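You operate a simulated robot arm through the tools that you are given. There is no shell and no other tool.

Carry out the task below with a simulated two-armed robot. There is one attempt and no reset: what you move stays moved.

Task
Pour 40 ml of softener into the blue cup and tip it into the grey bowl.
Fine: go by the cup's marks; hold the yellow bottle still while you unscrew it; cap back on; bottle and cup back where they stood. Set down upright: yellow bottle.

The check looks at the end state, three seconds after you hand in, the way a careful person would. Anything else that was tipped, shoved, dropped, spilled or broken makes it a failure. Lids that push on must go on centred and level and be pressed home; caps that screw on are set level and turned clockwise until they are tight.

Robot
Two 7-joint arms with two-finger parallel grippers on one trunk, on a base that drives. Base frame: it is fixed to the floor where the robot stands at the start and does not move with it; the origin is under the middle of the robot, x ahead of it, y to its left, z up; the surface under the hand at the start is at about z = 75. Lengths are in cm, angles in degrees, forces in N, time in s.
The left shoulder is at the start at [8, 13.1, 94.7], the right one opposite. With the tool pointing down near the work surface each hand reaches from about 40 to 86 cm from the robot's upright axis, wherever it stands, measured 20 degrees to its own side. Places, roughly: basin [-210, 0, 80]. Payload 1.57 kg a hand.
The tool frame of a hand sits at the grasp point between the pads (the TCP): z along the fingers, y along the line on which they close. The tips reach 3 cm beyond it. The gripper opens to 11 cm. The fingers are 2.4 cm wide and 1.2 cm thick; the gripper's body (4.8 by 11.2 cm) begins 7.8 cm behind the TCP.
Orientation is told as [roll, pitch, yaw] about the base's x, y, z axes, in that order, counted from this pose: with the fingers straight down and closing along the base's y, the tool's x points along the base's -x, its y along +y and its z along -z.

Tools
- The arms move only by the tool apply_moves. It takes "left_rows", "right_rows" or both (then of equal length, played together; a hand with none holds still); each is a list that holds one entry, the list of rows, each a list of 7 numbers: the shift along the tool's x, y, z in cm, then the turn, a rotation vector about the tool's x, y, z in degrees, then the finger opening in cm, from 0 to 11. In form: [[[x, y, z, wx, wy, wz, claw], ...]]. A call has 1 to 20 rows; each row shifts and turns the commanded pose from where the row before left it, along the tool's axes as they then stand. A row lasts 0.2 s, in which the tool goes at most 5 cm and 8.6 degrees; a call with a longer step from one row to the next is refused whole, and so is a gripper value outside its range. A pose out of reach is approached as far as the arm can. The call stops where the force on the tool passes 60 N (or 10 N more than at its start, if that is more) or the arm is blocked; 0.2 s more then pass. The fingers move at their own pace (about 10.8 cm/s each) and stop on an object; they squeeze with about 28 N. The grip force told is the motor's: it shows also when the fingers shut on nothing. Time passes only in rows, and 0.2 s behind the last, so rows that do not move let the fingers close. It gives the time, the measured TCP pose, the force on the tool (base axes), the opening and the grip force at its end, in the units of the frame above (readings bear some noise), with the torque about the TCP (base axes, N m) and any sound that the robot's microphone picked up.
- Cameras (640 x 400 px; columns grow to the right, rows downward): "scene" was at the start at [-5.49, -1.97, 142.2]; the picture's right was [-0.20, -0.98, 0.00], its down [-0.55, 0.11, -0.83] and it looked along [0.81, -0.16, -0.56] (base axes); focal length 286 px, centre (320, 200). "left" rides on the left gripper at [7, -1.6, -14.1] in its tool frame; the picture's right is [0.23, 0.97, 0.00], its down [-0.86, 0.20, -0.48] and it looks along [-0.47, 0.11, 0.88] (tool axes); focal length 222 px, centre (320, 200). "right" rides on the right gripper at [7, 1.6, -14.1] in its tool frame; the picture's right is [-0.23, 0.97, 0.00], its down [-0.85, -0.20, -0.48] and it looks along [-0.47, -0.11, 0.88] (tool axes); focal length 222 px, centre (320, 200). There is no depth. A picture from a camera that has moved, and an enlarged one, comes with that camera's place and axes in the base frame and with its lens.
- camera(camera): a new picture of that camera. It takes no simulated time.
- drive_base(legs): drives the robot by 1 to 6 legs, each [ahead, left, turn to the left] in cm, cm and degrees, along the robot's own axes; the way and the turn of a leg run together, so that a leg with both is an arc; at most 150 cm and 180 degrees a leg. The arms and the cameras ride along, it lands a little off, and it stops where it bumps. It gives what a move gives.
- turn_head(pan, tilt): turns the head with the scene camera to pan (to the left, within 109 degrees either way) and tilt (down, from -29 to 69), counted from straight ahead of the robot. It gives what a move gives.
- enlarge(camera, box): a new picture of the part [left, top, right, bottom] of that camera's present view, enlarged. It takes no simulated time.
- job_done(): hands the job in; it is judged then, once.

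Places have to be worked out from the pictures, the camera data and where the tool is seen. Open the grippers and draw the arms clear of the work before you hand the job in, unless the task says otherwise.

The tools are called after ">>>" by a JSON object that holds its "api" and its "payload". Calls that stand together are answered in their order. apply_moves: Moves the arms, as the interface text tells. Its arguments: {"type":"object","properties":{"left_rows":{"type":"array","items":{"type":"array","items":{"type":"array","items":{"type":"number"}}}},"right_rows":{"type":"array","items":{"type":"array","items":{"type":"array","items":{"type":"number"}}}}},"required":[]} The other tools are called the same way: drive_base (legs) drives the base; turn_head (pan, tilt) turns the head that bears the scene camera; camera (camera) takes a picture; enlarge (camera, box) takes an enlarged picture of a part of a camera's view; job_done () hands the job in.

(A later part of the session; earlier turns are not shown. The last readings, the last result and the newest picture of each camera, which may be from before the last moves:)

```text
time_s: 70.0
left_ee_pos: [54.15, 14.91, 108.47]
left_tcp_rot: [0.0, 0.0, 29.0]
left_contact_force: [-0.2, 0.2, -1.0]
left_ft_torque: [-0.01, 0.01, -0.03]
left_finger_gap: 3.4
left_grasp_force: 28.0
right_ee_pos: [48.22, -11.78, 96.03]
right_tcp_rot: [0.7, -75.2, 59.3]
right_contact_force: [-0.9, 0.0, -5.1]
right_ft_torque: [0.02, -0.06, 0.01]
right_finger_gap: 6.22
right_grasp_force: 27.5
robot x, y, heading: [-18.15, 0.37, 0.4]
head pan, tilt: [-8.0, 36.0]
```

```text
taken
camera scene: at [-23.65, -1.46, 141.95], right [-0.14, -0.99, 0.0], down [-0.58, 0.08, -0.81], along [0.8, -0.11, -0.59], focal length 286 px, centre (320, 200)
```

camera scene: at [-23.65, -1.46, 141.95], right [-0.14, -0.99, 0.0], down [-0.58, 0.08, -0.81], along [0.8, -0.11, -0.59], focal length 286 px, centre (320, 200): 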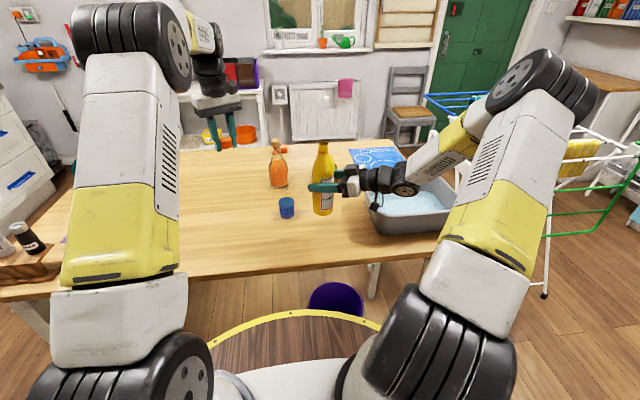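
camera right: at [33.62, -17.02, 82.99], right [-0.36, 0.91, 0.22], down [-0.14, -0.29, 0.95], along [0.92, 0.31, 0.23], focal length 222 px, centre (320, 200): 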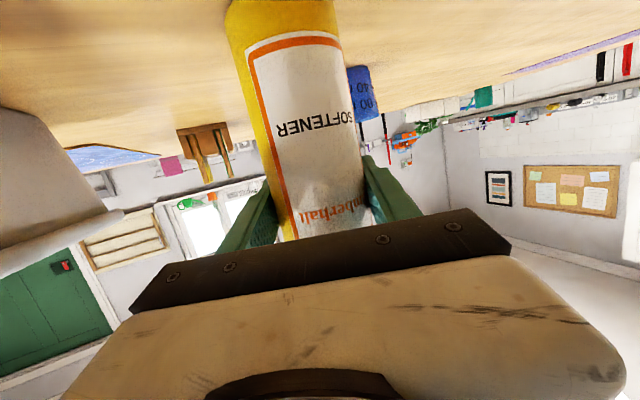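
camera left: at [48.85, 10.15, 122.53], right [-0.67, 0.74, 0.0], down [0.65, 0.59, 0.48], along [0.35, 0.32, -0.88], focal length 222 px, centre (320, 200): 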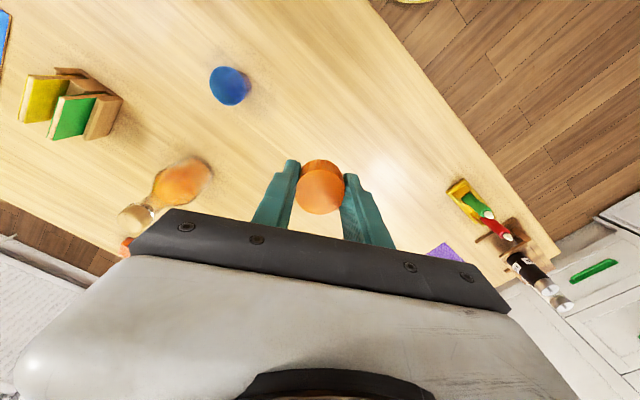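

Good. Now I bring the bottle over near the cup and tilt to 40° (no flow expected), keeping the mouth above the cup.

>>> {"api": "apply_moves", "payload": {"right_rows": [[[0.536, -1.22, 1.885, 0, 0, 0, 5], [0.536, -1.22, 1.885, 0, 0, 0, 5], [0.536, -1.22, 1.885, 0, 0, 0, 5], [0.536, -1.22, 1.885, 0, 0, 0, 5]]]}}

>>> {"api": "apply_moves", "payload": {"right_rows": [[[0, 0, 0, 0, 5, 0, 5], [0, 0, 0, 0, 5, 0, 5], [0, 0, 0, 0, 5, 0, 5], [0, 0, 0, 0, 5, 0, 5], [0, 0, 0, 0, 5, 0, 5], [0, 0, 0, 0, 5, 0, 5], [0, 0, 0, 0, 5, 0, 5], [0, 0, 0, 0, 5, 0, 5]]]}}

>>> {"api": "camera", "payload": {"camera": "scene"}}

>>> {"api": "camera", "payload": {"camera": "left"}}

```text
time_s: 71.0
left_ee_pos: [54.17, 14.89, 108.25]
left_tcp_rot: [0.0, 0.0, 29.0]
left_contact_force: [-0.7, 0.3, 0.1]
left_ft_torque: [0.01, -0.02, 0.02]
left_finger_gap: 3.42
left_grasp_force: 27.7
right_ee_pos: [55.69, -8.51, 92.06]
right_tcp_rot: [0.8, -75.1, 59.2]
right_contact_force: [-0.5, -1.1, -3.8]
right_ft_torque: [-0.02, -0.01, 0.0]
right_finger_gap: 6.22
right_grasp_force: 27.2
robot x, y, heading: [-17.93, -0.27, -0.0]
head pan, tilt: [-8.0, 36.0]
```

```text
time_s: 72.8
left_ee_pos: [54.2, 14.85, 108.44]
left_tcp_rot: [0.0, 0.0, 28.9]
left_contact_force: [0.5, 0.1, 0.3]
left_ft_torque: [0.02, -0.02, -0.01]
left_finger_gap: 3.39
left_grasp_force: 28.4
right_ee_pos: [55.9, -8.5, 92.06]
right_tcp_rot: [0.2, -35.1, 59.8]
right_contact_force: [0.5, -1.0, -4.9]
right_ft_torque: [0.09, -0.02, 0.02]
right_finger_gap: 6.24
right_grasp_force: 27.8
robot x, y, heading: [-18.1, -0.23, 0.3]
head pan, tilt: [-8.0, 36.0]
```

```text
taken
camera scene: at [-23.63, -1.48, 141.95], right [-0.14, -0.99, 0.0], down [-0.58, 0.08, -0.81], along [0.8, -0.11, -0.59], focal length 286 px, centre (320, 200)
```

scene: 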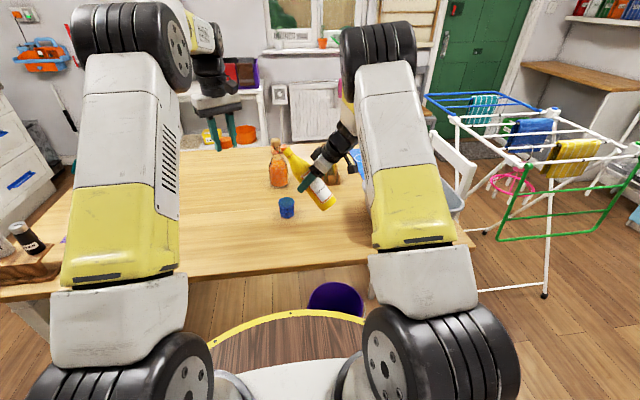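

```text
taken
camera left: at [48.84, 10.13, 122.53], right [-0.67, 0.74, 0.0], down [0.65, 0.59, 0.48], along [0.36, 0.32, -0.88], focal length 222 px, centre (320, 200)
```

left: 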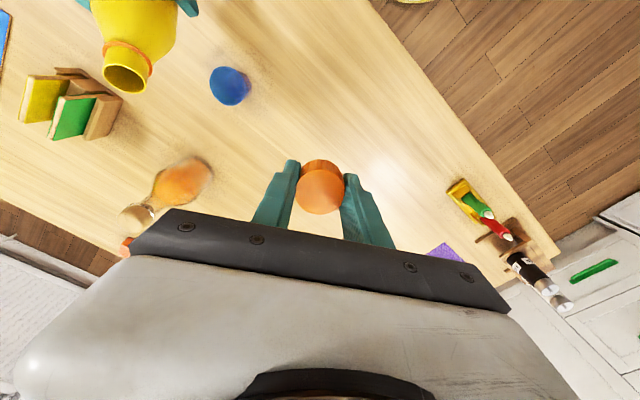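

At 40° nothing flows, and the mouth is right where I calculated. I lower the bottle and tilt on to 60°.

>>> {"api": "apply_moves", "payload": {"right_rows": [[[1.68, 0.02, 1.063, 0, 0, 0, 5], [1.68, 0.02, 1.063, 0, 0, 0, 5], [1.68, 0.02, 1.063, 0, 0, 0, 5], [0, 0, 0, 0, 4, 0, 5], [0, 0, 0, 0, 4, 0, 5], [0, 0, 0, 0, 4, 0, 5], [0, 0, 0, 0, 4, 0, 5], [0, 0, 0, 0, 4, 0, 5]]]}}

>>> {"api": "enlarge", "payload": {"camera": "scene", "box": [250, 140, 370, 240]}}

>>> {"api": "camera", "payload": {"camera": "left"}}

```text
time_s: 74.6
left_ee_pos: [54.12, 14.92, 108.36]
left_tcp_rot: [0.0, 0.0, 28.9]
left_contact_force: [-0.7, -0.2, -0.4]
left_ft_torque: [0.01, 0.01, 0.03]
left_finger_gap: 3.39
left_grasp_force: 28.3
right_ee_pos: [54.47, -10.46, 86.46]
right_tcp_rot: [0.2, -15.1, 59.8]
right_contact_force: [0.2, 0.5, -4.7]
right_ft_torque: [0.05, 0.01, -0.02]
right_finger_gap: 6.23
right_grasp_force: 28.3
robot x, y, heading: [-18.12, 0.2, 0.2]
head pan, tilt: [-8.0, 36.0]
```

```text
4.00 times, centred on (310, 190) of scene
camera zoom: at [-23.63, -1.48, 141.95], right [-0.14, -0.99, 0.0], down [-0.58, 0.08, -0.81], along [0.8, -0.11, -0.59], focal length 1144 px, centre (360, 240)
```

zoom: 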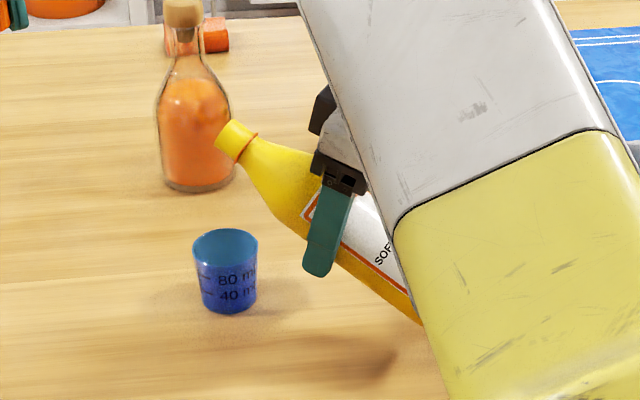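

```text
taken
camera left: at [48.84, 10.14, 122.53], right [-0.67, 0.74, 0.0], down [0.65, 0.59, 0.48], along [0.35, 0.32, -0.88], focal length 222 px, centre (320, 200)
```

left: 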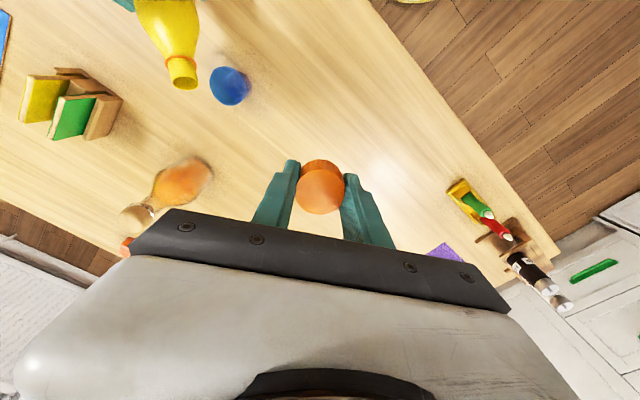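

At 60° still no flow; the mouth sits ~0.45 cm off laterally, which I correct while lowering and tilting to 70°.

>>> {"api": "apply_moves", "payload": {"right_rows": [[[0.6, 0.22, 0.9, 0, 0, 0, 5], [0.6, 0.23, 0.9, 0, 0, 0, 5], [0, 0, 0, 0, 2.5, 0, 5], [0, 0, 0, 0, 2.5, 0, 5], [0, 0, 0, 0, 2.5, 0, 5], [0, 0, 0, 0, 2.5, 0, 5], [0, 0, 0, 0, 0, 0, 5]]]}}

>>> {"api": "enlarge", "payload": {"camera": "scene", "box": [250, 140, 370, 240]}}

>>> {"api": "enlarge", "payload": {"camera": "left", "box": [160, 20, 280, 110]}}

```text
time_s: 76.2
left_ee_pos: [54.27, 14.99, 108.4]
left_tcp_rot: [0.0, 0.0, 28.8]
left_contact_force: [-0.1, -0.8, -0.1]
left_ft_torque: [-0.01, 0.0, -0.02]
left_finger_gap: 3.36
left_grasp_force: 28.0
right_ee_pos: [53.85, -10.66, 84.42]
right_tcp_rot: [0.3, -5.1, 60.0]
right_contact_force: [-0.2, -0.1, -4.7]
right_ft_torque: [0.03, -0.03, 0.02]
right_finger_gap: 6.24
right_grasp_force: 28.3
robot x, y, heading: [-18.34, -0.15, 0.2]
head pan, tilt: [-8.0, 36.0]
```

```text
4.00 times, centred on (310, 190) of scene
camera zoom: at [-23.63, -1.45, 141.95], right [-0.14, -0.99, 0.0], down [-0.58, 0.08, -0.81], along [0.8, -0.11, -0.59], focal length 1144 px, centre (360, 240)
```

zoom: 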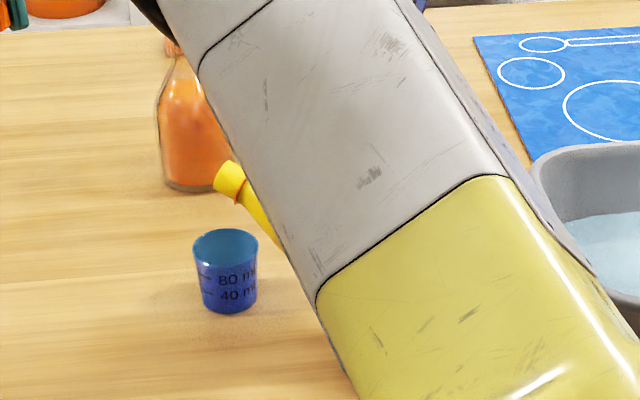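

```text
4.44 times, centred on (220, 65) of left
camera zoom: at [48.84, 10.17, 122.53], right [-0.67, 0.74, 0.0], down [0.65, 0.59, 0.48], along [0.35, 0.32, -0.88], focal length 987 px, centre (764, 800)
```

zoom: 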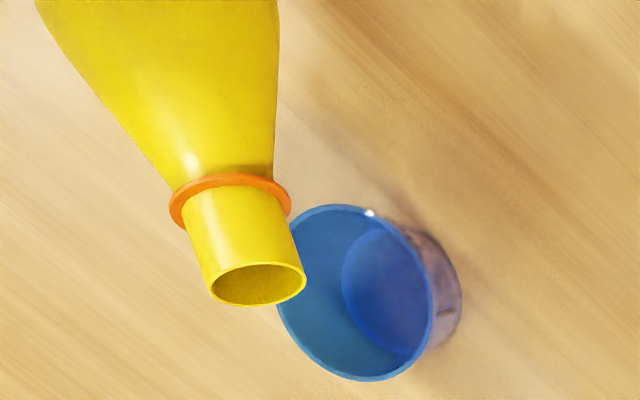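

At 70° the mouth is just short of the cup's centre (good) and nothing flows yet. I shift back 0.8 cm along the pour direction, lower slightly and go to 73°.

>>> {"api": "apply_moves", "payload": {"right_rows": [[[0.5, 0, 0.32, 0, 0, 0, 5], [0.5, 0, 0.32, 0, 0, 0, 5], [0, 0, 0, 0, 1, 0, 5], [0, 0, 0, 0, 1, 0, 5], [0, 0, 0, 0, 1, 0, 5], [0, 0, 0, 0, 0, 0, 5]]]}}

>>> {"api": "enlarge", "payload": {"camera": "left", "box": [160, 20, 280, 110]}}

>>> {"api": "enlarge", "payload": {"camera": "scene", "box": [250, 140, 370, 240]}}

```text
time_s: 77.6
left_ee_pos: [54.21, 14.86, 108.41]
left_tcp_rot: [0.0, -0.1, 28.9]
left_contact_force: [-0.1, 0.5, -0.3]
left_ft_torque: [-0.01, -0.01, 0.03]
left_finger_gap: 3.38
left_grasp_force: 27.6
right_ee_pos: [53.37, -11.61, 83.82]
right_tcp_rot: [0.3, -2.2, 59.9]
right_contact_force: [-0.6, -0.5, -4.7]
right_ft_torque: [0.03, 0.0, 0.0]
right_finger_gap: 6.2
right_grasp_force: 28.1
robot x, y, heading: [-18.35, -0.26, 0.1]
head pan, tilt: [-8.0, 36.0]
```

```text
4.44 times, centred on (220, 65) of left
camera zoom: at [48.84, 10.16, 122.53], right [-0.67, 0.74, 0.0], down [0.65, 0.59, 0.48], along [0.35, 0.32, -0.88], focal length 987 px, centre (764, 800)
```

zoom: 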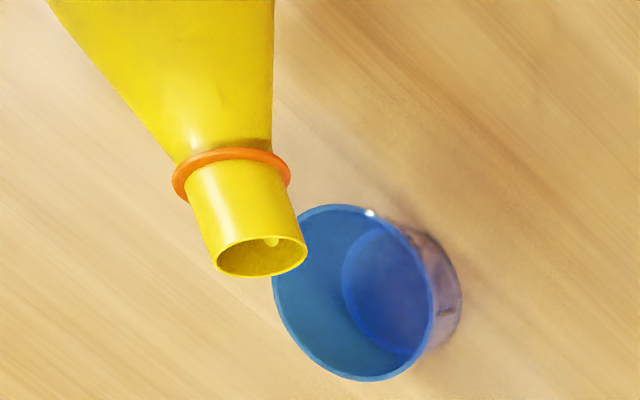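

```text
4.00 times, centred on (310, 190) of scene
camera zoom: at [-23.63, -1.45, 141.95], right [-0.14, -0.99, 0.0], down [-0.58, 0.08, -0.81], along [0.8, -0.11, -0.59], focal length 1144 px, centre (360, 240)
```

zoom: 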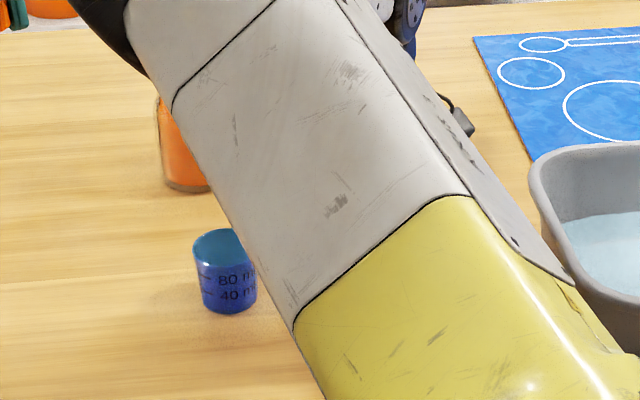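

A hint of liquid is now visible inside the neck. I'll creep 1° at a time, checking the cup each time.

>>> {"api": "apply_moves", "payload": {"right_rows": [[[0, 0, 0, 0, 1, 0, 5], [0, 0, 0, 0, 0, 0, 5], [0, 0, 0, 0, 0, 0, 5]]]}}

>>> {"api": "enlarge", "payload": {"camera": "left", "box": [190, 50, 260, 110]}}

>>> {"api": "enlarge", "payload": {"camera": "scene", "box": [271, 180, 313, 222]}}

```text
time_s: 78.4
left_ee_pos: [54.19, 14.89, 108.38]
left_tcp_rot: [0.1, 0.0, 29.0]
left_contact_force: [-0.2, -0.7, -0.1]
left_ft_torque: [-0.03, 0.01, 0.01]
left_finger_gap: 3.4
left_grasp_force: 28.2
right_ee_pos: [53.46, -11.57, 83.7]
right_tcp_rot: [0.2, -1.2, 60.1]
right_contact_force: [0.1, 0.5, -5.2]
right_ft_torque: [0.08, -0.04, 0.0]
right_finger_gap: 6.23
right_grasp_force: 27.9
robot x, y, heading: [-18.31, -0.21, 0.1]
head pan, tilt: [-8.0, 36.0]
```

```text
6.67 times, centred on (225, 80) of left
camera zoom: at [48.84, 10.17, 122.53], right [-0.67, 0.74, 0.0], down [0.65, 0.59, 0.48], along [0.35, 0.32, -0.88], focal length 1481 px, centre (953, 1000)
```

zoom: 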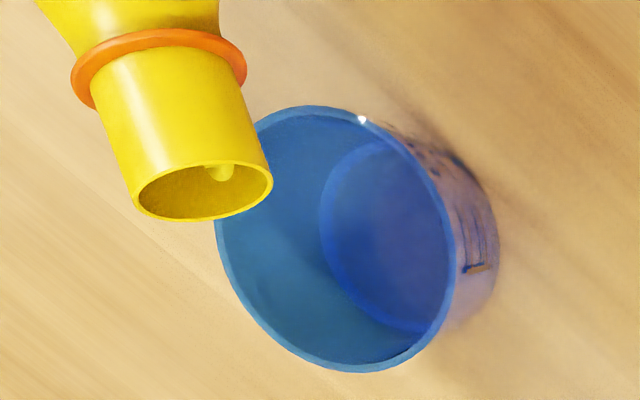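

```text
9.52 times, centred on (292, 201) of scene
camera zoom: at [-23.63, -1.45, 141.95], right [-0.14, -0.99, 0.0], down [-0.58, 0.08, -0.81], along [0.8, -0.11, -0.59], focal length 2725 px, centre (587, 190)
```

zoom: 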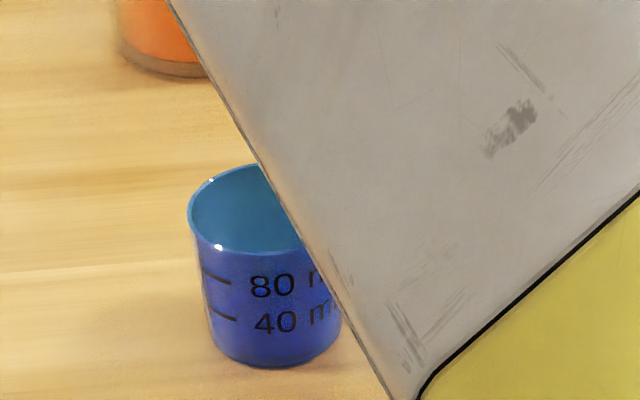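

Liquid has reached the lower lip of the mouth. I continue with 1° more.

>>> {"api": "apply_moves", "payload": {"right_rows": [[[0, 0, 0, 0, 1, 0, 5], [0, 0, 0, 0, 0, 0, 5], [0, 0, 0, 0, 0, 0, 5]]]}}

>>> {"api": "enlarge", "payload": {"camera": "left", "box": [190, 50, 260, 110]}}

```text
time_s: 79.2
left_ee_pos: [54.3, 14.92, 108.36]
left_tcp_rot: [0.0, 0.0, 28.9]
left_contact_force: [0.6, -0.8, 0.1]
left_ft_torque: [0.0, 0.0, 0.02]
left_finger_gap: 3.37
left_grasp_force: 27.6
right_ee_pos: [53.52, -11.48, 83.7]
right_tcp_rot: [0.2, -0.2, 60.0]
right_contact_force: [-0.7, 0.4, -4.2]
right_ft_torque: [0.09, 0.0, -0.01]
right_finger_gap: 6.22
right_grasp_force: 27.7
robot x, y, heading: [-18.54, 0.19, -0.1]
head pan, tilt: [-8.0, 36.0]
```

```text
6.67 times, centred on (225, 80) of left
camera zoom: at [48.84, 10.17, 122.53], right [-0.67, 0.74, 0.0], down [0.65, 0.59, 0.48], along [0.35, 0.32, -0.88], focal length 1481 px, centre (953, 1000)
```

zoom: 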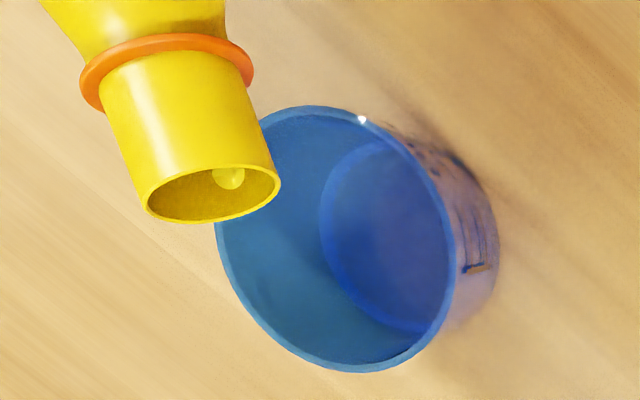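

Still no flow into the cup; the pale patch in the neck grows as the tilt rises. Another degree.

>>> {"api": "apply_moves", "payload": {"right_rows": [[[0, 0, 0, 0, 1, 0, 5], [0, 0, 0, 0, 0, 0, 5], [0, 0, 0, 0, 0, 0, 5]]]}}

>>> {"api": "enlarge", "payload": {"camera": "left", "box": [190, 50, 260, 110]}}

```text
time_s: 80.0
left_ee_pos: [54.11, 14.94, 108.31]
left_tcp_rot: [0.1, -0.1, 28.9]
left_contact_force: [-0.2, 0.4, 0.1]
left_ft_torque: [0.0, 0.0, 0.0]
left_finger_gap: 3.4
left_grasp_force: 27.9
right_ee_pos: [53.33, -11.49, 83.71]
right_tcp_rot: [0.2, 0.8, 60.0]
right_contact_force: [0.5, -0.8, -4.1]
right_ft_torque: [0.04, -0.02, 0.02]
right_finger_gap: 6.21
right_grasp_force: 28.0
robot x, y, heading: [-18.08, 0.17, 0.2]
head pan, tilt: [-8.0, 36.0]
```

```text
6.67 times, centred on (225, 80) of left
camera zoom: at [48.84, 10.17, 122.53], right [-0.67, 0.74, 0.0], down [0.65, 0.59, 0.48], along [0.35, 0.32, -0.88], focal length 1481 px, centre (953, 1000)
```

zoom: 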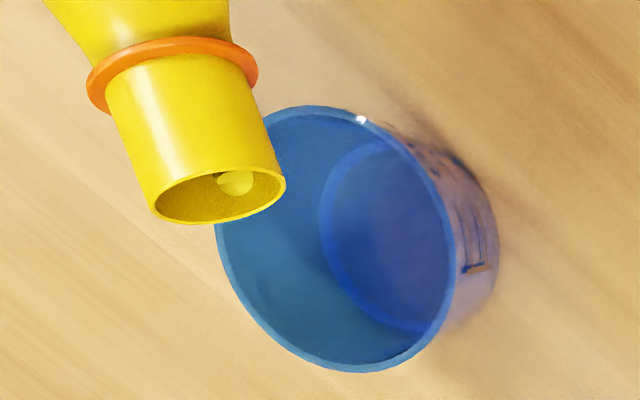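

>>> {"api": "apply_moves", "payload": {"right_rows": [[[0, 0, 0, 0, 1, 0, 5], [0, 0, 0, 0, 0, 0, 5], [0, 0, 0, 0, 0, 0, 5]]]}}

>>> {"api": "enlarge", "payload": {"camera": "left", "box": [190, 50, 260, 110]}}

```text
time_s: 80.8
left_ee_pos: [54.19, 14.92, 108.3]
left_tcp_rot: [0.0, -0.1, 28.9]
left_contact_force: [0.3, -0.2, -0.7]
left_ft_torque: [-0.02, 0.0, 0.02]
left_finger_gap: 3.38
left_grasp_force: 28.0
right_ee_pos: [53.4, -11.47, 83.69]
right_tcp_rot: [0.1, 1.8, 59.9]
right_contact_force: [-0.6, 0.8, -5.0]
right_ft_torque: [0.06, -0.04, -0.01]
right_finger_gap: 6.23
right_grasp_force: 28.2
robot x, y, heading: [-18.06, -0.35, 0.2]
head pan, tilt: [-8.0, 36.0]
```

```text
6.67 times, centred on (225, 80) of left
camera zoom: at [48.84, 10.17, 122.53], right [-0.67, 0.74, 0.0], down [0.65, 0.59, 0.48], along [0.35, 0.32, -0.88], focal length 1481 px, centre (953, 1000)
```

zoom: 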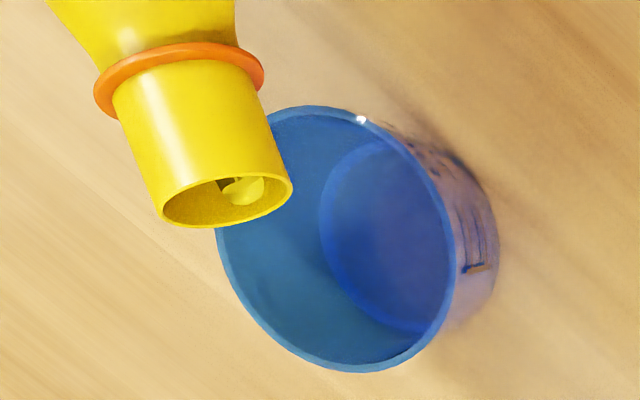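

>>> {"api": "apply_moves", "payload": {"right_rows": [[[0, 0, 0, 0, 1, 0, 5], [0, 0, 0, 0, 0, 0, 5], [0, 0, 0, 0, 0, 0, 5]]]}}

>>> {"api": "enlarge", "payload": {"camera": "left", "box": [190, 50, 260, 110]}}

```text
time_s: 81.6
left_ee_pos: [54.29, 14.8, 108.34]
left_tcp_rot: [0.1, 0.0, 28.9]
left_contact_force: [0.3, 0.0, -0.6]
left_ft_torque: [-0.02, 0.01, 0.03]
left_finger_gap: 3.39
left_grasp_force: 27.7
right_ee_pos: [53.3, -11.52, 83.67]
right_tcp_rot: [0.2, 2.8, 60.1]
right_contact_force: [-0.1, -1.0, -4.1]
right_ft_torque: [0.04, -0.04, 0.02]
right_finger_gap: 6.23
right_grasp_force: 27.9
robot x, y, heading: [-18.04, 0.07, 0.2]
head pan, tilt: [-8.0, 36.0]
```

```text
6.67 times, centred on (225, 80) of left
camera zoom: at [48.84, 10.17, 122.53], right [-0.67, 0.74, 0.0], down [0.65, 0.59, 0.48], along [0.35, 0.32, -0.88], focal length 1481 px, centre (953, 1000)
```

zoom: 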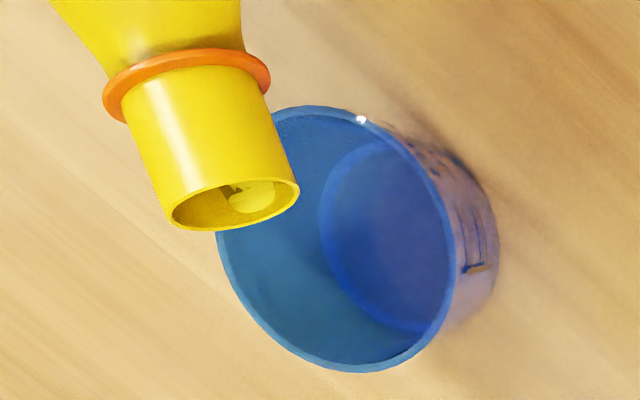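

I zoom closer on the mouth to understand what the pale patch is.

>>> {"api": "enlarge", "payload": {"camera": "left", "box": [204, 64, 228, 80]}}

>>> {"api": "camera", "payload": {"camera": "scene"}}

>>> {"api": "camera", "payload": {"camera": "right"}}

```text
16.00 times, centred on (216, 72) of left
camera zoom: at [48.84, 10.17, 122.53], right [-0.67, 0.74, 0.0], down [0.65, 0.59, 0.48], along [0.35, 0.32, -0.88], focal length 3554 px, centre (1984, 2248)
```

zoom: 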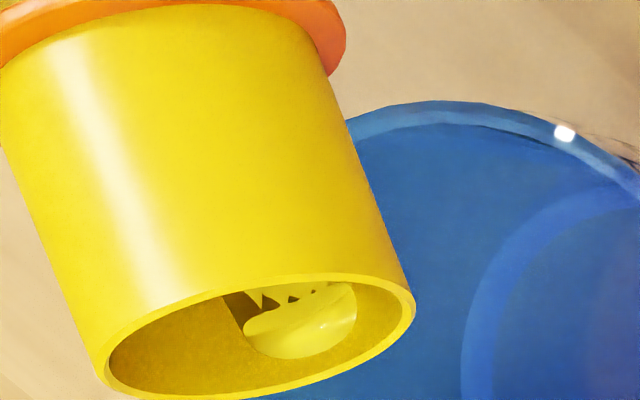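

```text
taken
camera scene: at [-23.63, -1.45, 141.95], right [-0.14, -0.99, 0.0], down [-0.58, 0.08, -0.81], along [0.8, -0.11, -0.59], focal length 286 px, centre (320, 200)
```

scene: 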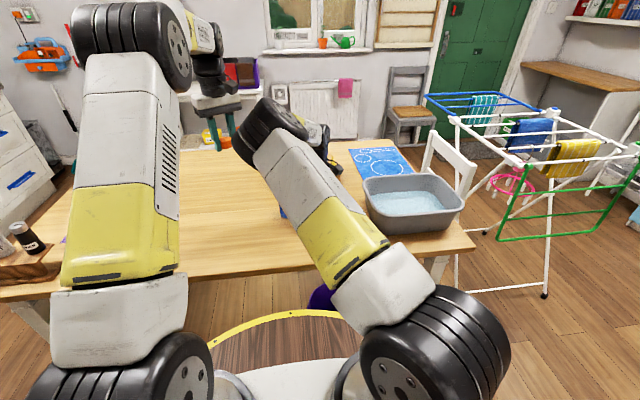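

```text
taken
camera right: at [48.95, -16.22, 98.18], right [-0.73, 0.68, -0.01], down [0.61, 0.66, 0.44], along [0.3, 0.31, -0.9], focal length 222 px, centre (320, 200)
```

right: 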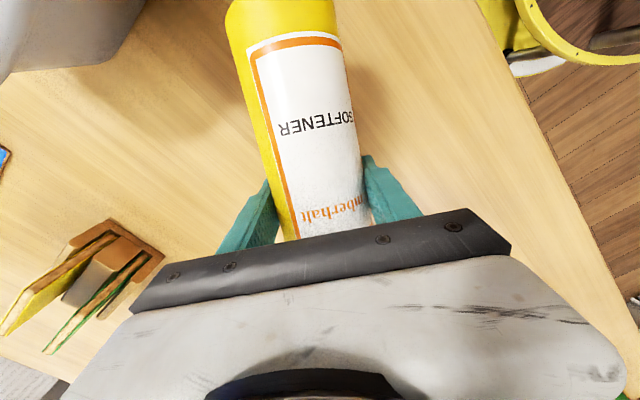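

The pale patch looks like the liquid surface edge inside the neck. No liquid in the cup yet, so I go on by 1°.

>>> {"api": "apply_moves", "payload": {"right_rows": [[[0, 0, 0, 0, 1, 0, 5], [0, 0, 0, 0, 0, 0, 5], [0, 0, 0, 0, 0, 0, 5]]]}}

>>> {"api": "enlarge", "payload": {"camera": "left", "box": [190, 50, 260, 110]}}

```text
time_s: 82.4
left_ee_pos: [54.18, 14.9, 108.41]
left_tcp_rot: [0.1, 0.1, 28.9]
left_contact_force: [0.5, 0.2, -0.3]
left_ft_torque: [0.0, -0.03, 0.01]
left_finger_gap: 3.4
left_grasp_force: 28.0
right_ee_pos: [53.47, -11.36, 83.63]
right_tcp_rot: [0.2, 3.7, 60.0]
right_contact_force: [0.1, -0.2, -5.0]
right_ft_torque: [0.05, -0.05, 0.0]
right_finger_gap: 6.23
right_grasp_force: 27.7
robot x, y, heading: [-18.15, 0.43, 0.1]
head pan, tilt: [-8.0, 36.0]
```

```text
6.67 times, centred on (225, 80) of left
camera zoom: at [48.84, 10.17, 122.53], right [-0.67, 0.74, 0.0], down [0.65, 0.59, 0.48], along [0.35, 0.32, -0.88], focal length 1481 px, centre (953, 1000)
```

zoom: 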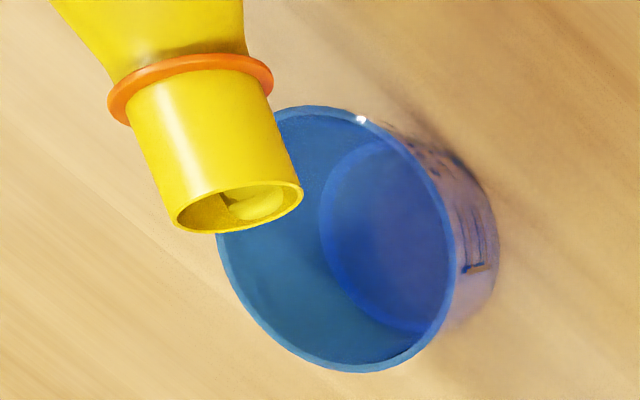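

>>> {"api": "apply_moves", "payload": {"right_rows": [[[0, 0, 0, 0, 1, 0, 5], [0, 0, 0, 0, 0, 0, 5], [0, 0, 0, 0, 0, 0, 5]]]}}

>>> {"api": "enlarge", "payload": {"camera": "left", "box": [190, 50, 260, 110]}}

```text
time_s: 83.2
left_ee_pos: [54.15, 14.88, 108.33]
left_tcp_rot: [0.0, 0.0, 28.9]
left_contact_force: [-0.2, -0.1, -0.4]
left_ft_torque: [0.0, 0.04, 0.02]
left_finger_gap: 3.38
left_grasp_force: 28.3
right_ee_pos: [53.42, -11.47, 83.67]
right_tcp_rot: [0.2, 4.8, 60.1]
right_contact_force: [-0.2, 0.2, -3.7]
right_ft_torque: [0.11, -0.02, 0.0]
right_finger_gap: 6.25
right_grasp_force: 27.8
robot x, y, heading: [-18.21, -0.08, 0.0]
head pan, tilt: [-8.0, 36.0]
```

```text
6.67 times, centred on (225, 80) of left
camera zoom: at [48.84, 10.17, 122.53], right [-0.67, 0.74, 0.0], down [0.65, 0.59, 0.48], along [0.35, 0.32, -0.88], focal length 1481 px, centre (953, 1000)
```

zoom: 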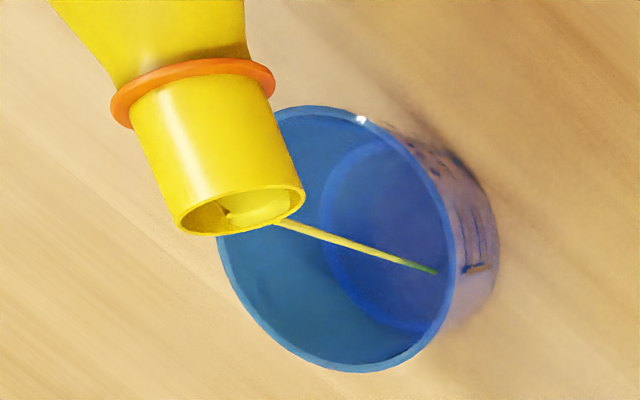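

A thin stream is now falling into the cup, landing about 1 cm from the centre. I hold this tilt for a short while and watch the level.

>>> {"api": "apply_moves", "payload": {"right_rows": [[[0, 0, 0, 0, 0, 0, 5], [0, 0, 0, 0, 0, 0, 5], [0, 0, 0, 0, 0, 0, 5]]]}}

>>> {"api": "enlarge", "payload": {"camera": "left", "box": [190, 50, 260, 110]}}

```text
time_s: 84.0
left_ee_pos: [54.27, 14.86, 108.39]
left_tcp_rot: [0.1, 0.1, 29.0]
left_contact_force: [0.1, 0.0, -0.3]
left_ft_torque: [0.0, -0.01, 0.0]
left_finger_gap: 3.39
left_grasp_force: 28.1
right_ee_pos: [53.47, -11.46, 83.66]
right_tcp_rot: [0.2, 4.8, 60.0]
right_contact_force: [-0.2, -0.7, -3.8]
right_ft_torque: [0.05, -0.05, -0.03]
right_finger_gap: 6.24
right_grasp_force: 27.7
robot x, y, heading: [-18.14, 0.19, -0.0]
head pan, tilt: [-8.0, 36.0]
```

```text
6.67 times, centred on (225, 80) of left
camera zoom: at [48.84, 10.17, 122.53], right [-0.67, 0.74, 0.0], down [0.65, 0.59, 0.48], along [0.35, 0.32, -0.88], focal length 1481 px, centre (953, 1000)
```

zoom: 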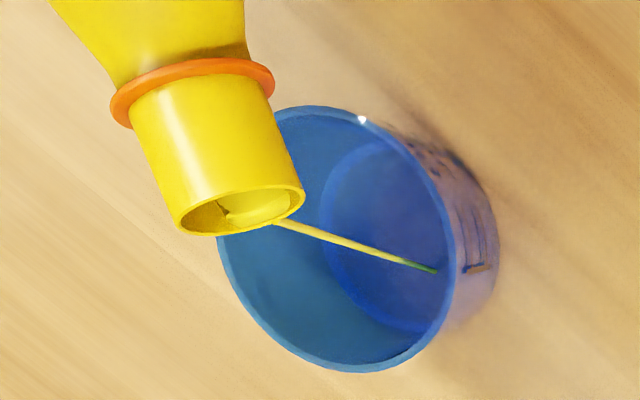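

The stream is thin and steady. I hold about 1.6 s more and measure.

>>> {"api": "apply_moves", "payload": {"right_rows": [[[0, 0, 0, 0, 0, 0, 5], [0, 0, 0, 0, 0, 0, 5], [0, 0, 0, 0, 0, 0, 5], [0, 0, 0, 0, 0, 0, 5], [0, 0, 0, 0, 0, 0, 5], [0, 0, 0, 0, 0, 0, 5], [0, 0, 0, 0, 0, 0, 5], [0, 0, 0, 0, 0, 0, 5]]]}}

>>> {"api": "enlarge", "payload": {"camera": "left", "box": [190, 50, 260, 110]}}

```text
time_s: 85.8
left_ee_pos: [54.08, 14.94, 108.31]
left_tcp_rot: [0.0, 0.1, 28.9]
left_contact_force: [0.2, -0.5, -0.2]
left_ft_torque: [0.01, -0.02, 0.04]
left_finger_gap: 3.38
left_grasp_force: 28.4
right_ee_pos: [53.55, -11.51, 83.73]
right_tcp_rot: [0.2, 4.8, 60.0]
right_contact_force: [1.0, 1.5, -4.3]
right_ft_torque: [0.04, -0.05, 0.04]
right_finger_gap: 6.2
right_grasp_force: 28.0
robot x, y, heading: [-18.1, 0.11, 0.2]
head pan, tilt: [-8.0, 36.0]
```

```text
6.67 times, centred on (225, 80) of left
camera zoom: at [48.84, 10.17, 122.53], right [-0.67, 0.74, 0.0], down [0.65, 0.59, 0.48], along [0.35, 0.32, -0.88], focal length 1481 px, centre (953, 1000)
```

zoom: 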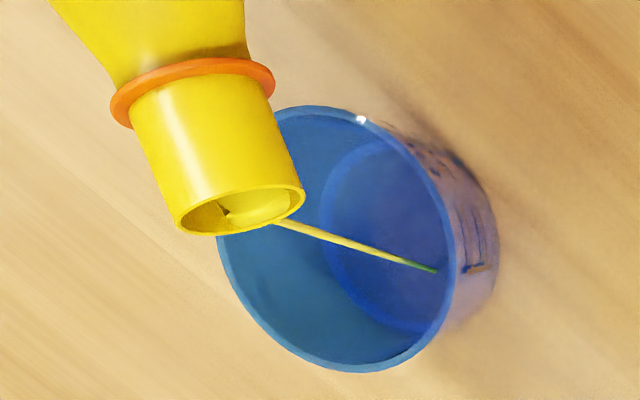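

I zoom further into the cup to read the level.

>>> {"api": "enlarge", "payload": {"camera": "left", "box": [212, 64, 262, 106]}}

>>> {"api": "enlarge", "payload": {"camera": "scene", "box": [260, 180, 330, 230]}}

```text
9.52 times, centred on (237, 85) of left
camera zoom: at [48.84, 10.17, 122.53], right [-0.67, 0.74, 0.0], down [0.65, 0.59, 0.48], along [0.35, 0.32, -0.88], focal length 2116 px, centre (1110, 1295)
```

zoom: 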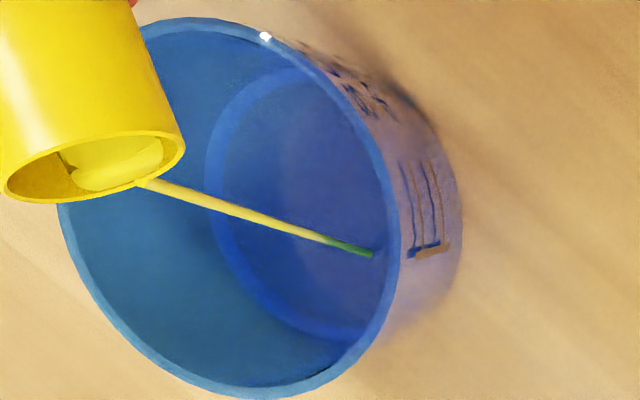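

```text
8.00 times, centred on (295, 205) of scene
camera zoom: at [-23.63, -1.45, 141.95], right [-0.14, -0.99, 0.0], down [-0.58, 0.08, -0.81], along [0.8, -0.11, -0.59], focal length 2289 px, centre (520, 160)
```

zoom: 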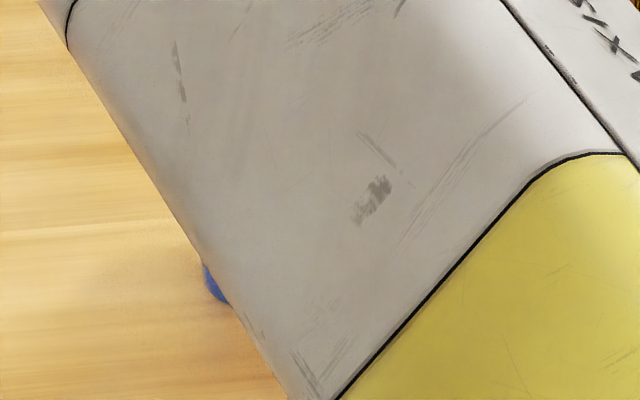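

The bottom still looks nearly empty, so the flow is slow (a few ml). I hold for 2 s more and compare again.

>>> {"api": "apply_moves", "payload": {"right_rows": [[[0, 0, 0, 0, 0, 0, 5], [0, 0, 0, 0, 0, 0, 5], [0, 0, 0, 0, 0, 0, 5], [0, 0, 0, 0, 0, 0, 5], [0, 0, 0, 0, 0, 0, 5], [0, 0, 0, 0, 0, 0, 5], [0, 0, 0, 0, 0, 0, 5], [0, 0, 0, 0, 0, 0, 5], [0, 0, 0, 0, 0, 0, 5], [0, 0, 0, 0, 0, 0, 5]]]}}

>>> {"api": "enlarge", "payload": {"camera": "left", "box": [212, 64, 262, 106]}}

```text
time_s: 88.0
left_ee_pos: [54.18, 15.02, 108.42]
left_tcp_rot: [0.0, 0.0, 28.9]
left_contact_force: [0.4, 0.1, 0.0]
left_ft_torque: [0.02, 0.01, 0.01]
left_finger_gap: 3.39
left_grasp_force: 28.2
right_ee_pos: [53.37, -11.51, 83.6]
right_tcp_rot: [0.1, 4.8, 60.0]
right_contact_force: [-0.1, -0.4, -5.2]
right_ft_torque: [0.06, -0.03, 0.0]
right_finger_gap: 6.22
right_grasp_force: 28.0
robot x, y, heading: [-18.28, 0.03, 0.4]
head pan, tilt: [-8.0, 36.0]
```

```text
9.52 times, centred on (237, 85) of left
camera zoom: at [48.84, 10.17, 122.53], right [-0.67, 0.74, 0.0], down [0.65, 0.59, 0.48], along [0.35, 0.32, -0.88], focal length 2116 px, centre (1110, 1295)
```

zoom: 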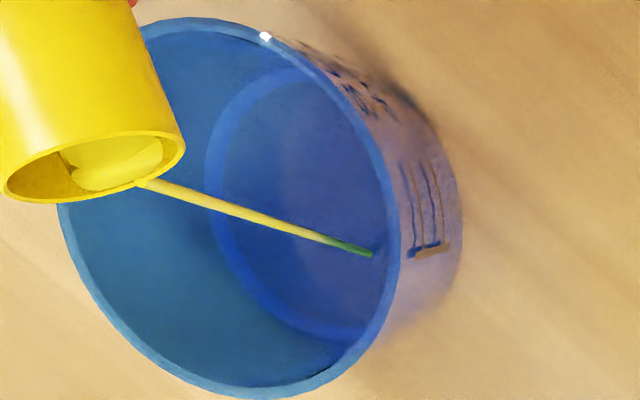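

No measurable change yet; the rate is tiny. I add 1° of tilt and hold one second.

>>> {"api": "apply_moves", "payload": {"right_rows": [[[0, 0, 0, 0, 1, 0, 5], [0, 0, 0, 0, 0, 0, 5], [0, 0, 0, 0, 0, 0, 5], [0, 0, 0, 0, 0, 0, 5]]]}}

>>> {"api": "enlarge", "payload": {"camera": "left", "box": [212, 64, 262, 106]}}

```text
time_s: 89.0
left_ee_pos: [54.27, 15.05, 108.49]
left_tcp_rot: [0.0, 0.0, 28.9]
left_contact_force: [-0.4, -0.1, -0.3]
left_ft_torque: [0.0, -0.04, -0.04]
left_finger_gap: 3.38
left_grasp_force: 27.4
right_ee_pos: [53.44, -11.5, 83.71]
right_tcp_rot: [0.2, 5.9, 60.0]
right_contact_force: [-0.5, 0.1, -4.5]
right_ft_torque: [0.09, -0.05, -0.03]
right_finger_gap: 6.22
right_grasp_force: 27.9
robot x, y, heading: [-18.12, -0.15, 0.0]
head pan, tilt: [-8.0, 36.0]
```

```text
9.52 times, centred on (237, 85) of left
camera zoom: at [48.84, 10.17, 122.53], right [-0.67, 0.74, 0.0], down [0.65, 0.59, 0.48], along [0.35, 0.32, -0.88], focal length 2116 px, centre (1110, 1295)
```

zoom: 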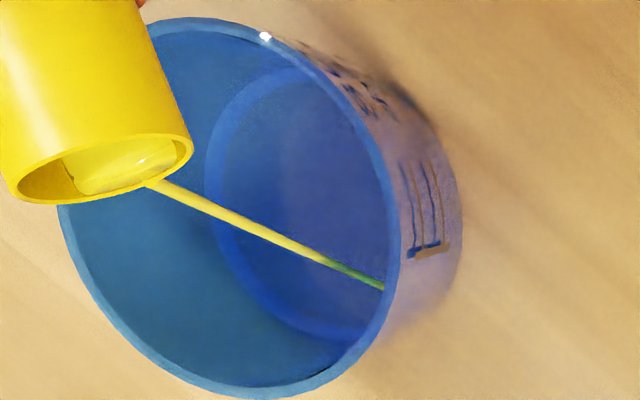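

The throw grows with flow, landing ~1.8 cm past centre, so I pull the mouth back 0.8 cm and keep pouring for a second.

>>> {"api": "apply_moves", "payload": {"right_rows": [[[0.4, 0, 0.04, 0, 0, 0, 5], [0.4, 0, 0.04, 0, 0, 0, 5], [0, 0, 0, 0, 0, 0, 5], [0, 0, 0, 0, 0, 0, 5], [0, 0, 0, 0, 0, 0, 5], [0, 0, 0, 0, 0, 0, 5], [0, 0, 0, 0, 0, 0, 5]]]}}

>>> {"api": "enlarge", "payload": {"camera": "left", "box": [212, 64, 262, 106]}}

```text
time_s: 90.6
left_ee_pos: [54.14, 14.97, 108.41]
left_tcp_rot: [-0.1, 0.0, 28.9]
left_contact_force: [-1.0, -0.8, 0.0]
left_ft_torque: [-0.01, -0.01, -0.03]
left_finger_gap: 3.39
left_grasp_force: 28.1
right_ee_pos: [53.01, -12.15, 83.7]
right_tcp_rot: [0.2, 5.8, 60.0]
right_contact_force: [-0.5, 0.0, -4.8]
right_ft_torque: [0.05, 0.0, 0.02]
right_finger_gap: 6.25
right_grasp_force: 27.6
robot x, y, heading: [-18.41, -0.09, 0.2]
head pan, tilt: [-8.0, 36.0]
```

```text
9.52 times, centred on (237, 85) of left
camera zoom: at [48.84, 10.17, 122.53], right [-0.67, 0.74, 0.0], down [0.65, 0.59, 0.48], along [0.35, 0.32, -0.88], focal length 2116 px, centre (1110, 1295)
```

zoom: 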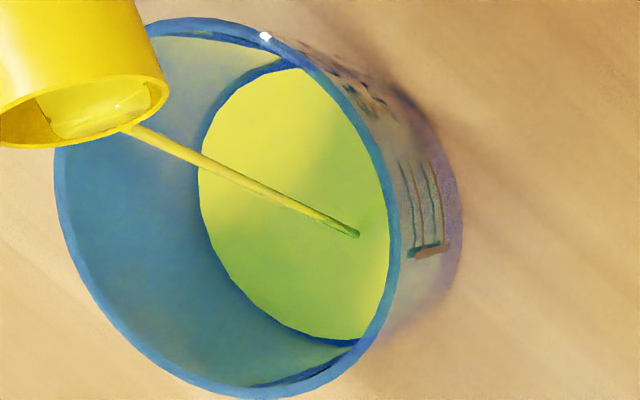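

Now the yellow-green liquid surface is clearly visible; its left edge at x≈198 corresponds to ~7 ml, and 40 ml should put it at x≈159. I hold for 1 s more to gauge the rate.

>>> {"api": "apply_moves", "payload": {"right_rows": [[[0, 0, 0, 0, 0, 0, 5], [0, 0, 0, 0, 0, 0, 5], [0, 0, 0, 0, 0, 0, 5], [0, 0, 0, 0, 0, 0, 5]]]}}

>>> {"api": "enlarge", "payload": {"camera": "left", "box": [212, 64, 262, 106]}}

```text
time_s: 91.6
left_ee_pos: [54.13, 15.04, 108.34]
left_tcp_rot: [0.0, 0.0, 28.9]
left_contact_force: [0.2, -0.6, 0.0]
left_ft_torque: [0.0, 0.03, -0.03]
left_finger_gap: 3.36
left_grasp_force: 27.8
right_ee_pos: [53.11, -12.22, 83.59]
right_tcp_rot: [0.2, 5.8, 59.9]
right_contact_force: [0.3, 0.0, -5.1]
right_ft_torque: [0.06, -0.03, 0.04]
right_finger_gap: 6.2
right_grasp_force: 28.8
robot x, y, heading: [-18.38, 0.32, 0.1]
head pan, tilt: [-8.0, 36.0]
```

```text
9.52 times, centred on (237, 85) of left
camera zoom: at [48.84, 10.17, 122.53], right [-0.67, 0.74, 0.0], down [0.65, 0.59, 0.48], along [0.35, 0.32, -0.88], focal length 2116 px, centre (1110, 1295)
```

zoom: 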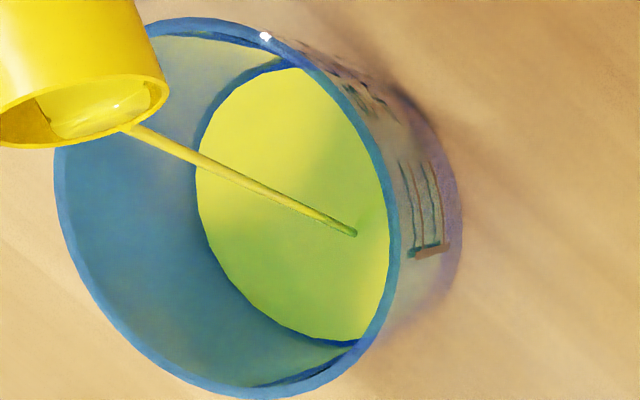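

About 2.6 ml/s at this tilt (edge now ≈195). I add 1° and continue in short holds.

>>> {"api": "apply_moves", "payload": {"right_rows": [[[0, 0, 0, 0, 1, 0, 5], [0, 0, 0, 0, 0, 0, 5], [0, 0, 0, 0, 0, 0, 5], [0, 0, 0, 0, 0, 0, 5], [0, 0, 0, 0, 0, 0, 5]]]}}

>>> {"api": "enlarge", "payload": {"camera": "left", "box": [212, 64, 262, 106]}}

```text
time_s: 92.8
left_ee_pos: [54.18, 14.94, 108.4]
left_tcp_rot: [-0.1, 0.0, 28.9]
left_contact_force: [0.3, -0.6, 0.0]
left_ft_torque: [0.01, -0.02, 0.02]
left_finger_gap: 3.37
left_grasp_force: 27.9
right_ee_pos: [53.0, -12.24, 83.74]
right_tcp_rot: [0.2, 6.9, 60.0]
right_contact_force: [0.2, -0.1, -4.3]
right_ft_torque: [0.07, -0.03, -0.01]
right_finger_gap: 6.23
right_grasp_force: 27.6
robot x, y, heading: [-18.38, 0.01, 0.3]
head pan, tilt: [-8.0, 36.0]
```

```text
9.52 times, centred on (237, 85) of left
camera zoom: at [48.84, 10.17, 122.53], right [-0.67, 0.74, 0.0], down [0.65, 0.59, 0.48], along [0.35, 0.32, -0.88], focal length 2116 px, centre (1110, 1295)
```

zoom: 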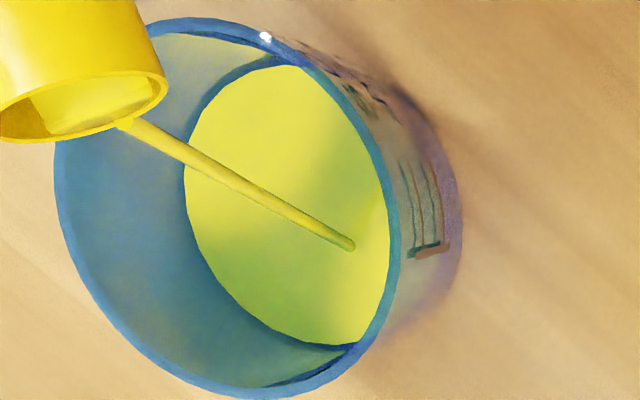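

The edge is at ≈184 (~18 ml), flowing ~8 ml/s. I hold another second.

>>> {"api": "apply_moves", "payload": {"right_rows": [[[0, 0, 0, 0, 0, 0, 5], [0, 0, 0, 0, 0, 0, 5], [0, 0, 0, 0, 0, 0, 5]]]}}

>>> {"api": "enlarge", "payload": {"camera": "left", "box": [212, 64, 262, 106]}}

```text
time_s: 93.6
left_ee_pos: [54.22, 14.91, 108.43]
left_tcp_rot: [0.0, 0.0, 28.9]
left_contact_force: [0.3, 0.1, 0.0]
left_ft_torque: [0.01, -0.01, 0.03]
left_finger_gap: 3.38
left_grasp_force: 28.2
right_ee_pos: [53.07, -12.2, 83.67]
right_tcp_rot: [0.2, 6.9, 60.0]
right_contact_force: [-0.6, 0.2, -4.4]
right_ft_torque: [0.06, 0.0, 0.05]
right_finger_gap: 6.25
right_grasp_force: 28.1
robot x, y, heading: [-18.1, -0.4, 0.2]
head pan, tilt: [-8.0, 36.0]
```

```text
9.52 times, centred on (237, 85) of left
camera zoom: at [48.84, 10.17, 122.53], right [-0.67, 0.74, 0.0], down [0.65, 0.59, 0.48], along [0.35, 0.32, -0.88], focal length 2116 px, centre (1110, 1295)
```

zoom: 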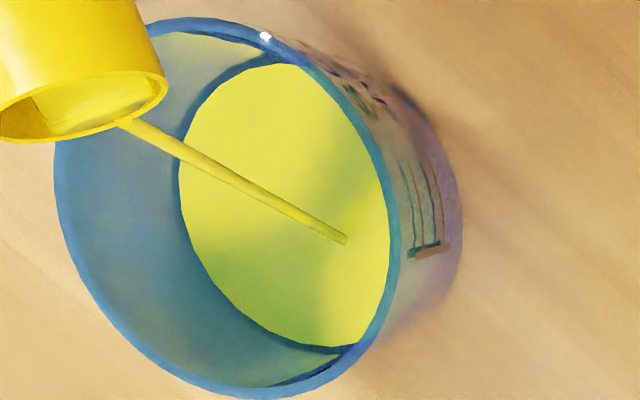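

Edge ≈178 (~24 ml), the rate easing. Another second.

>>> {"api": "apply_moves", "payload": {"right_rows": [[[0, 0, 0, 0, 0, 0, 5], [0, 0, 0, 0, 0, 0, 5], [0, 0, 0, 0, 0, 0, 5], [0, 0, 0, 0, 0, 0, 5]]]}}

>>> {"api": "enlarge", "payload": {"camera": "left", "box": [212, 64, 262, 106]}}

```text
time_s: 94.6
left_ee_pos: [54.16, 15.0, 108.38]
left_tcp_rot: [-0.1, 0.0, 28.8]
left_contact_force: [0.2, 0.6, 0.0]
left_ft_torque: [0.0, -0.02, -0.02]
left_finger_gap: 3.37
left_grasp_force: 28.2
right_ee_pos: [53.09, -12.21, 83.69]
right_tcp_rot: [0.2, 6.8, 60.0]
right_contact_force: [0.0, 0.0, -4.1]
right_ft_torque: [0.03, -0.02, -0.01]
right_finger_gap: 6.22
right_grasp_force: 28.2
robot x, y, heading: [-18.36, -0.13, -0.1]
head pan, tilt: [-8.0, 36.0]
```

```text
9.52 times, centred on (237, 85) of left
camera zoom: at [48.84, 10.17, 122.53], right [-0.67, 0.74, 0.0], down [0.65, 0.59, 0.48], along [0.35, 0.32, -0.88], focal length 2116 px, centre (1110, 1295)
```

zoom: 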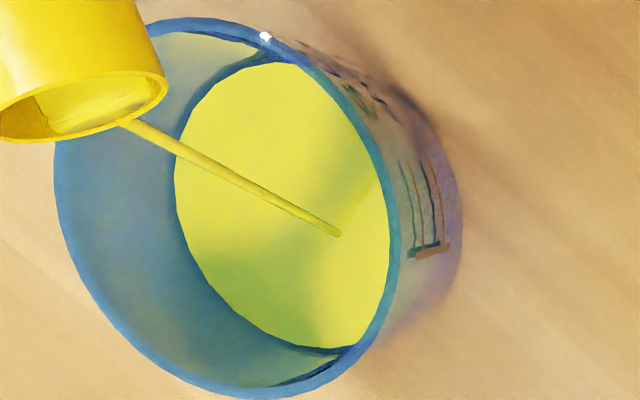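

Edge ≈174 (~28 ml), slowing. I hold another 1.4 s, planning to stop a little short and verify against the marks.

>>> {"api": "apply_moves", "payload": {"right_rows": [[[0, 0, 0, 0, 0, 0, 5], [0, 0, 0, 0, 0, 0, 5], [0, 0, 0, 0, 0, 0, 5], [0, 0, 0, 0, 0, 0, 5], [0, 0, 0, 0, 0, 0, 5], [0, 0, 0, 0, 0, 0, 5]]]}}

>>> {"api": "enlarge", "payload": {"camera": "left", "box": [212, 64, 262, 106]}}

```text
time_s: 96.0
left_ee_pos: [54.27, 14.94, 108.36]
left_tcp_rot: [0.1, 0.0, 28.9]
left_contact_force: [0.4, -1.4, -1.2]
left_ft_torque: [0.0, 0.01, 0.04]
left_finger_gap: 3.39
left_grasp_force: 27.9
right_ee_pos: [53.01, -12.32, 83.62]
right_tcp_rot: [0.2, 6.8, 60.0]
right_contact_force: [0.2, 1.0, -4.7]
right_ft_torque: [0.07, 0.0, -0.01]
right_finger_gap: 6.2
right_grasp_force: 28.1
robot x, y, heading: [-18.32, -0.05, 0.1]
head pan, tilt: [-8.0, 36.0]
```

```text
9.52 times, centred on (237, 85) of left
camera zoom: at [48.84, 10.17, 122.53], right [-0.67, 0.74, 0.0], down [0.65, 0.59, 0.48], along [0.35, 0.32, -0.88], focal length 2116 px, centre (1110, 1295)
```

zoom: 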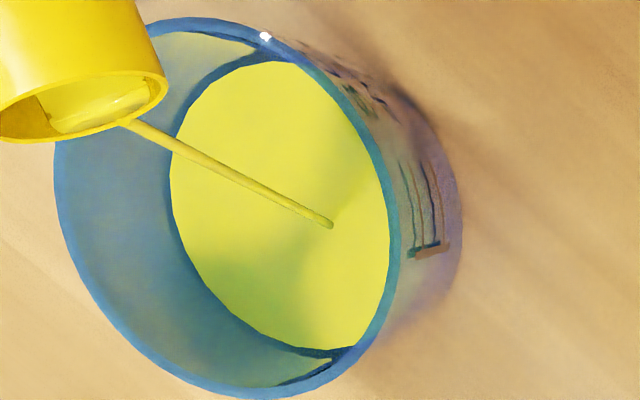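

>>> {"api": "apply_moves", "payload": {"right_rows": [[[0, 0, 0, 0, 0, 0, 5], [0, 0, 0, 0, 0, 0, 5], [0, 0, 0, 0, 0, 0, 5], [0, 0, 0, 0, 0, 0, 5], [0, 0, 0, 0, 0, 0, 5]]]}}

>>> {"api": "enlarge", "payload": {"camera": "left", "box": [212, 64, 262, 106]}}

```text
time_s: 97.2
left_ee_pos: [54.19, 14.92, 108.38]
left_tcp_rot: [0.0, -0.1, 28.9]
left_contact_force: [-0.4, 0.2, -0.5]
left_ft_torque: [0.0, 0.02, -0.02]
left_finger_gap: 3.42
left_grasp_force: 28.2
right_ee_pos: [52.88, -12.26, 83.74]
right_tcp_rot: [0.2, 6.8, 60.0]
right_contact_force: [-0.5, 0.0, -3.9]
right_ft_torque: [0.02, -0.02, -0.01]
right_finger_gap: 6.21
right_grasp_force: 27.6
robot x, y, heading: [-18.14, -0.51, -0.1]
head pan, tilt: [-8.0, 36.0]
```

```text
9.52 times, centred on (237, 85) of left
camera zoom: at [48.84, 10.17, 122.53], right [-0.67, 0.74, 0.0], down [0.65, 0.59, 0.48], along [0.35, 0.32, -0.88], focal length 2116 px, centre (1110, 1295)
```

zoom: 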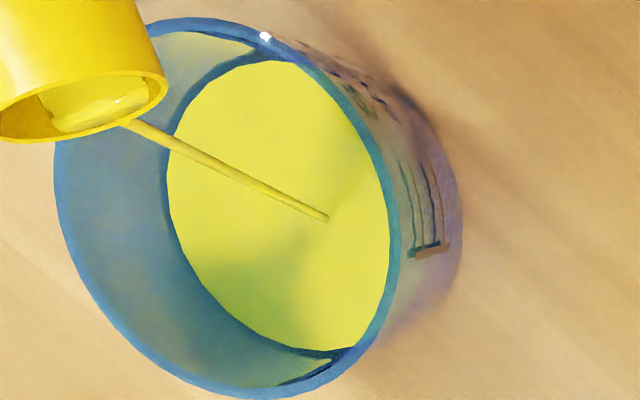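

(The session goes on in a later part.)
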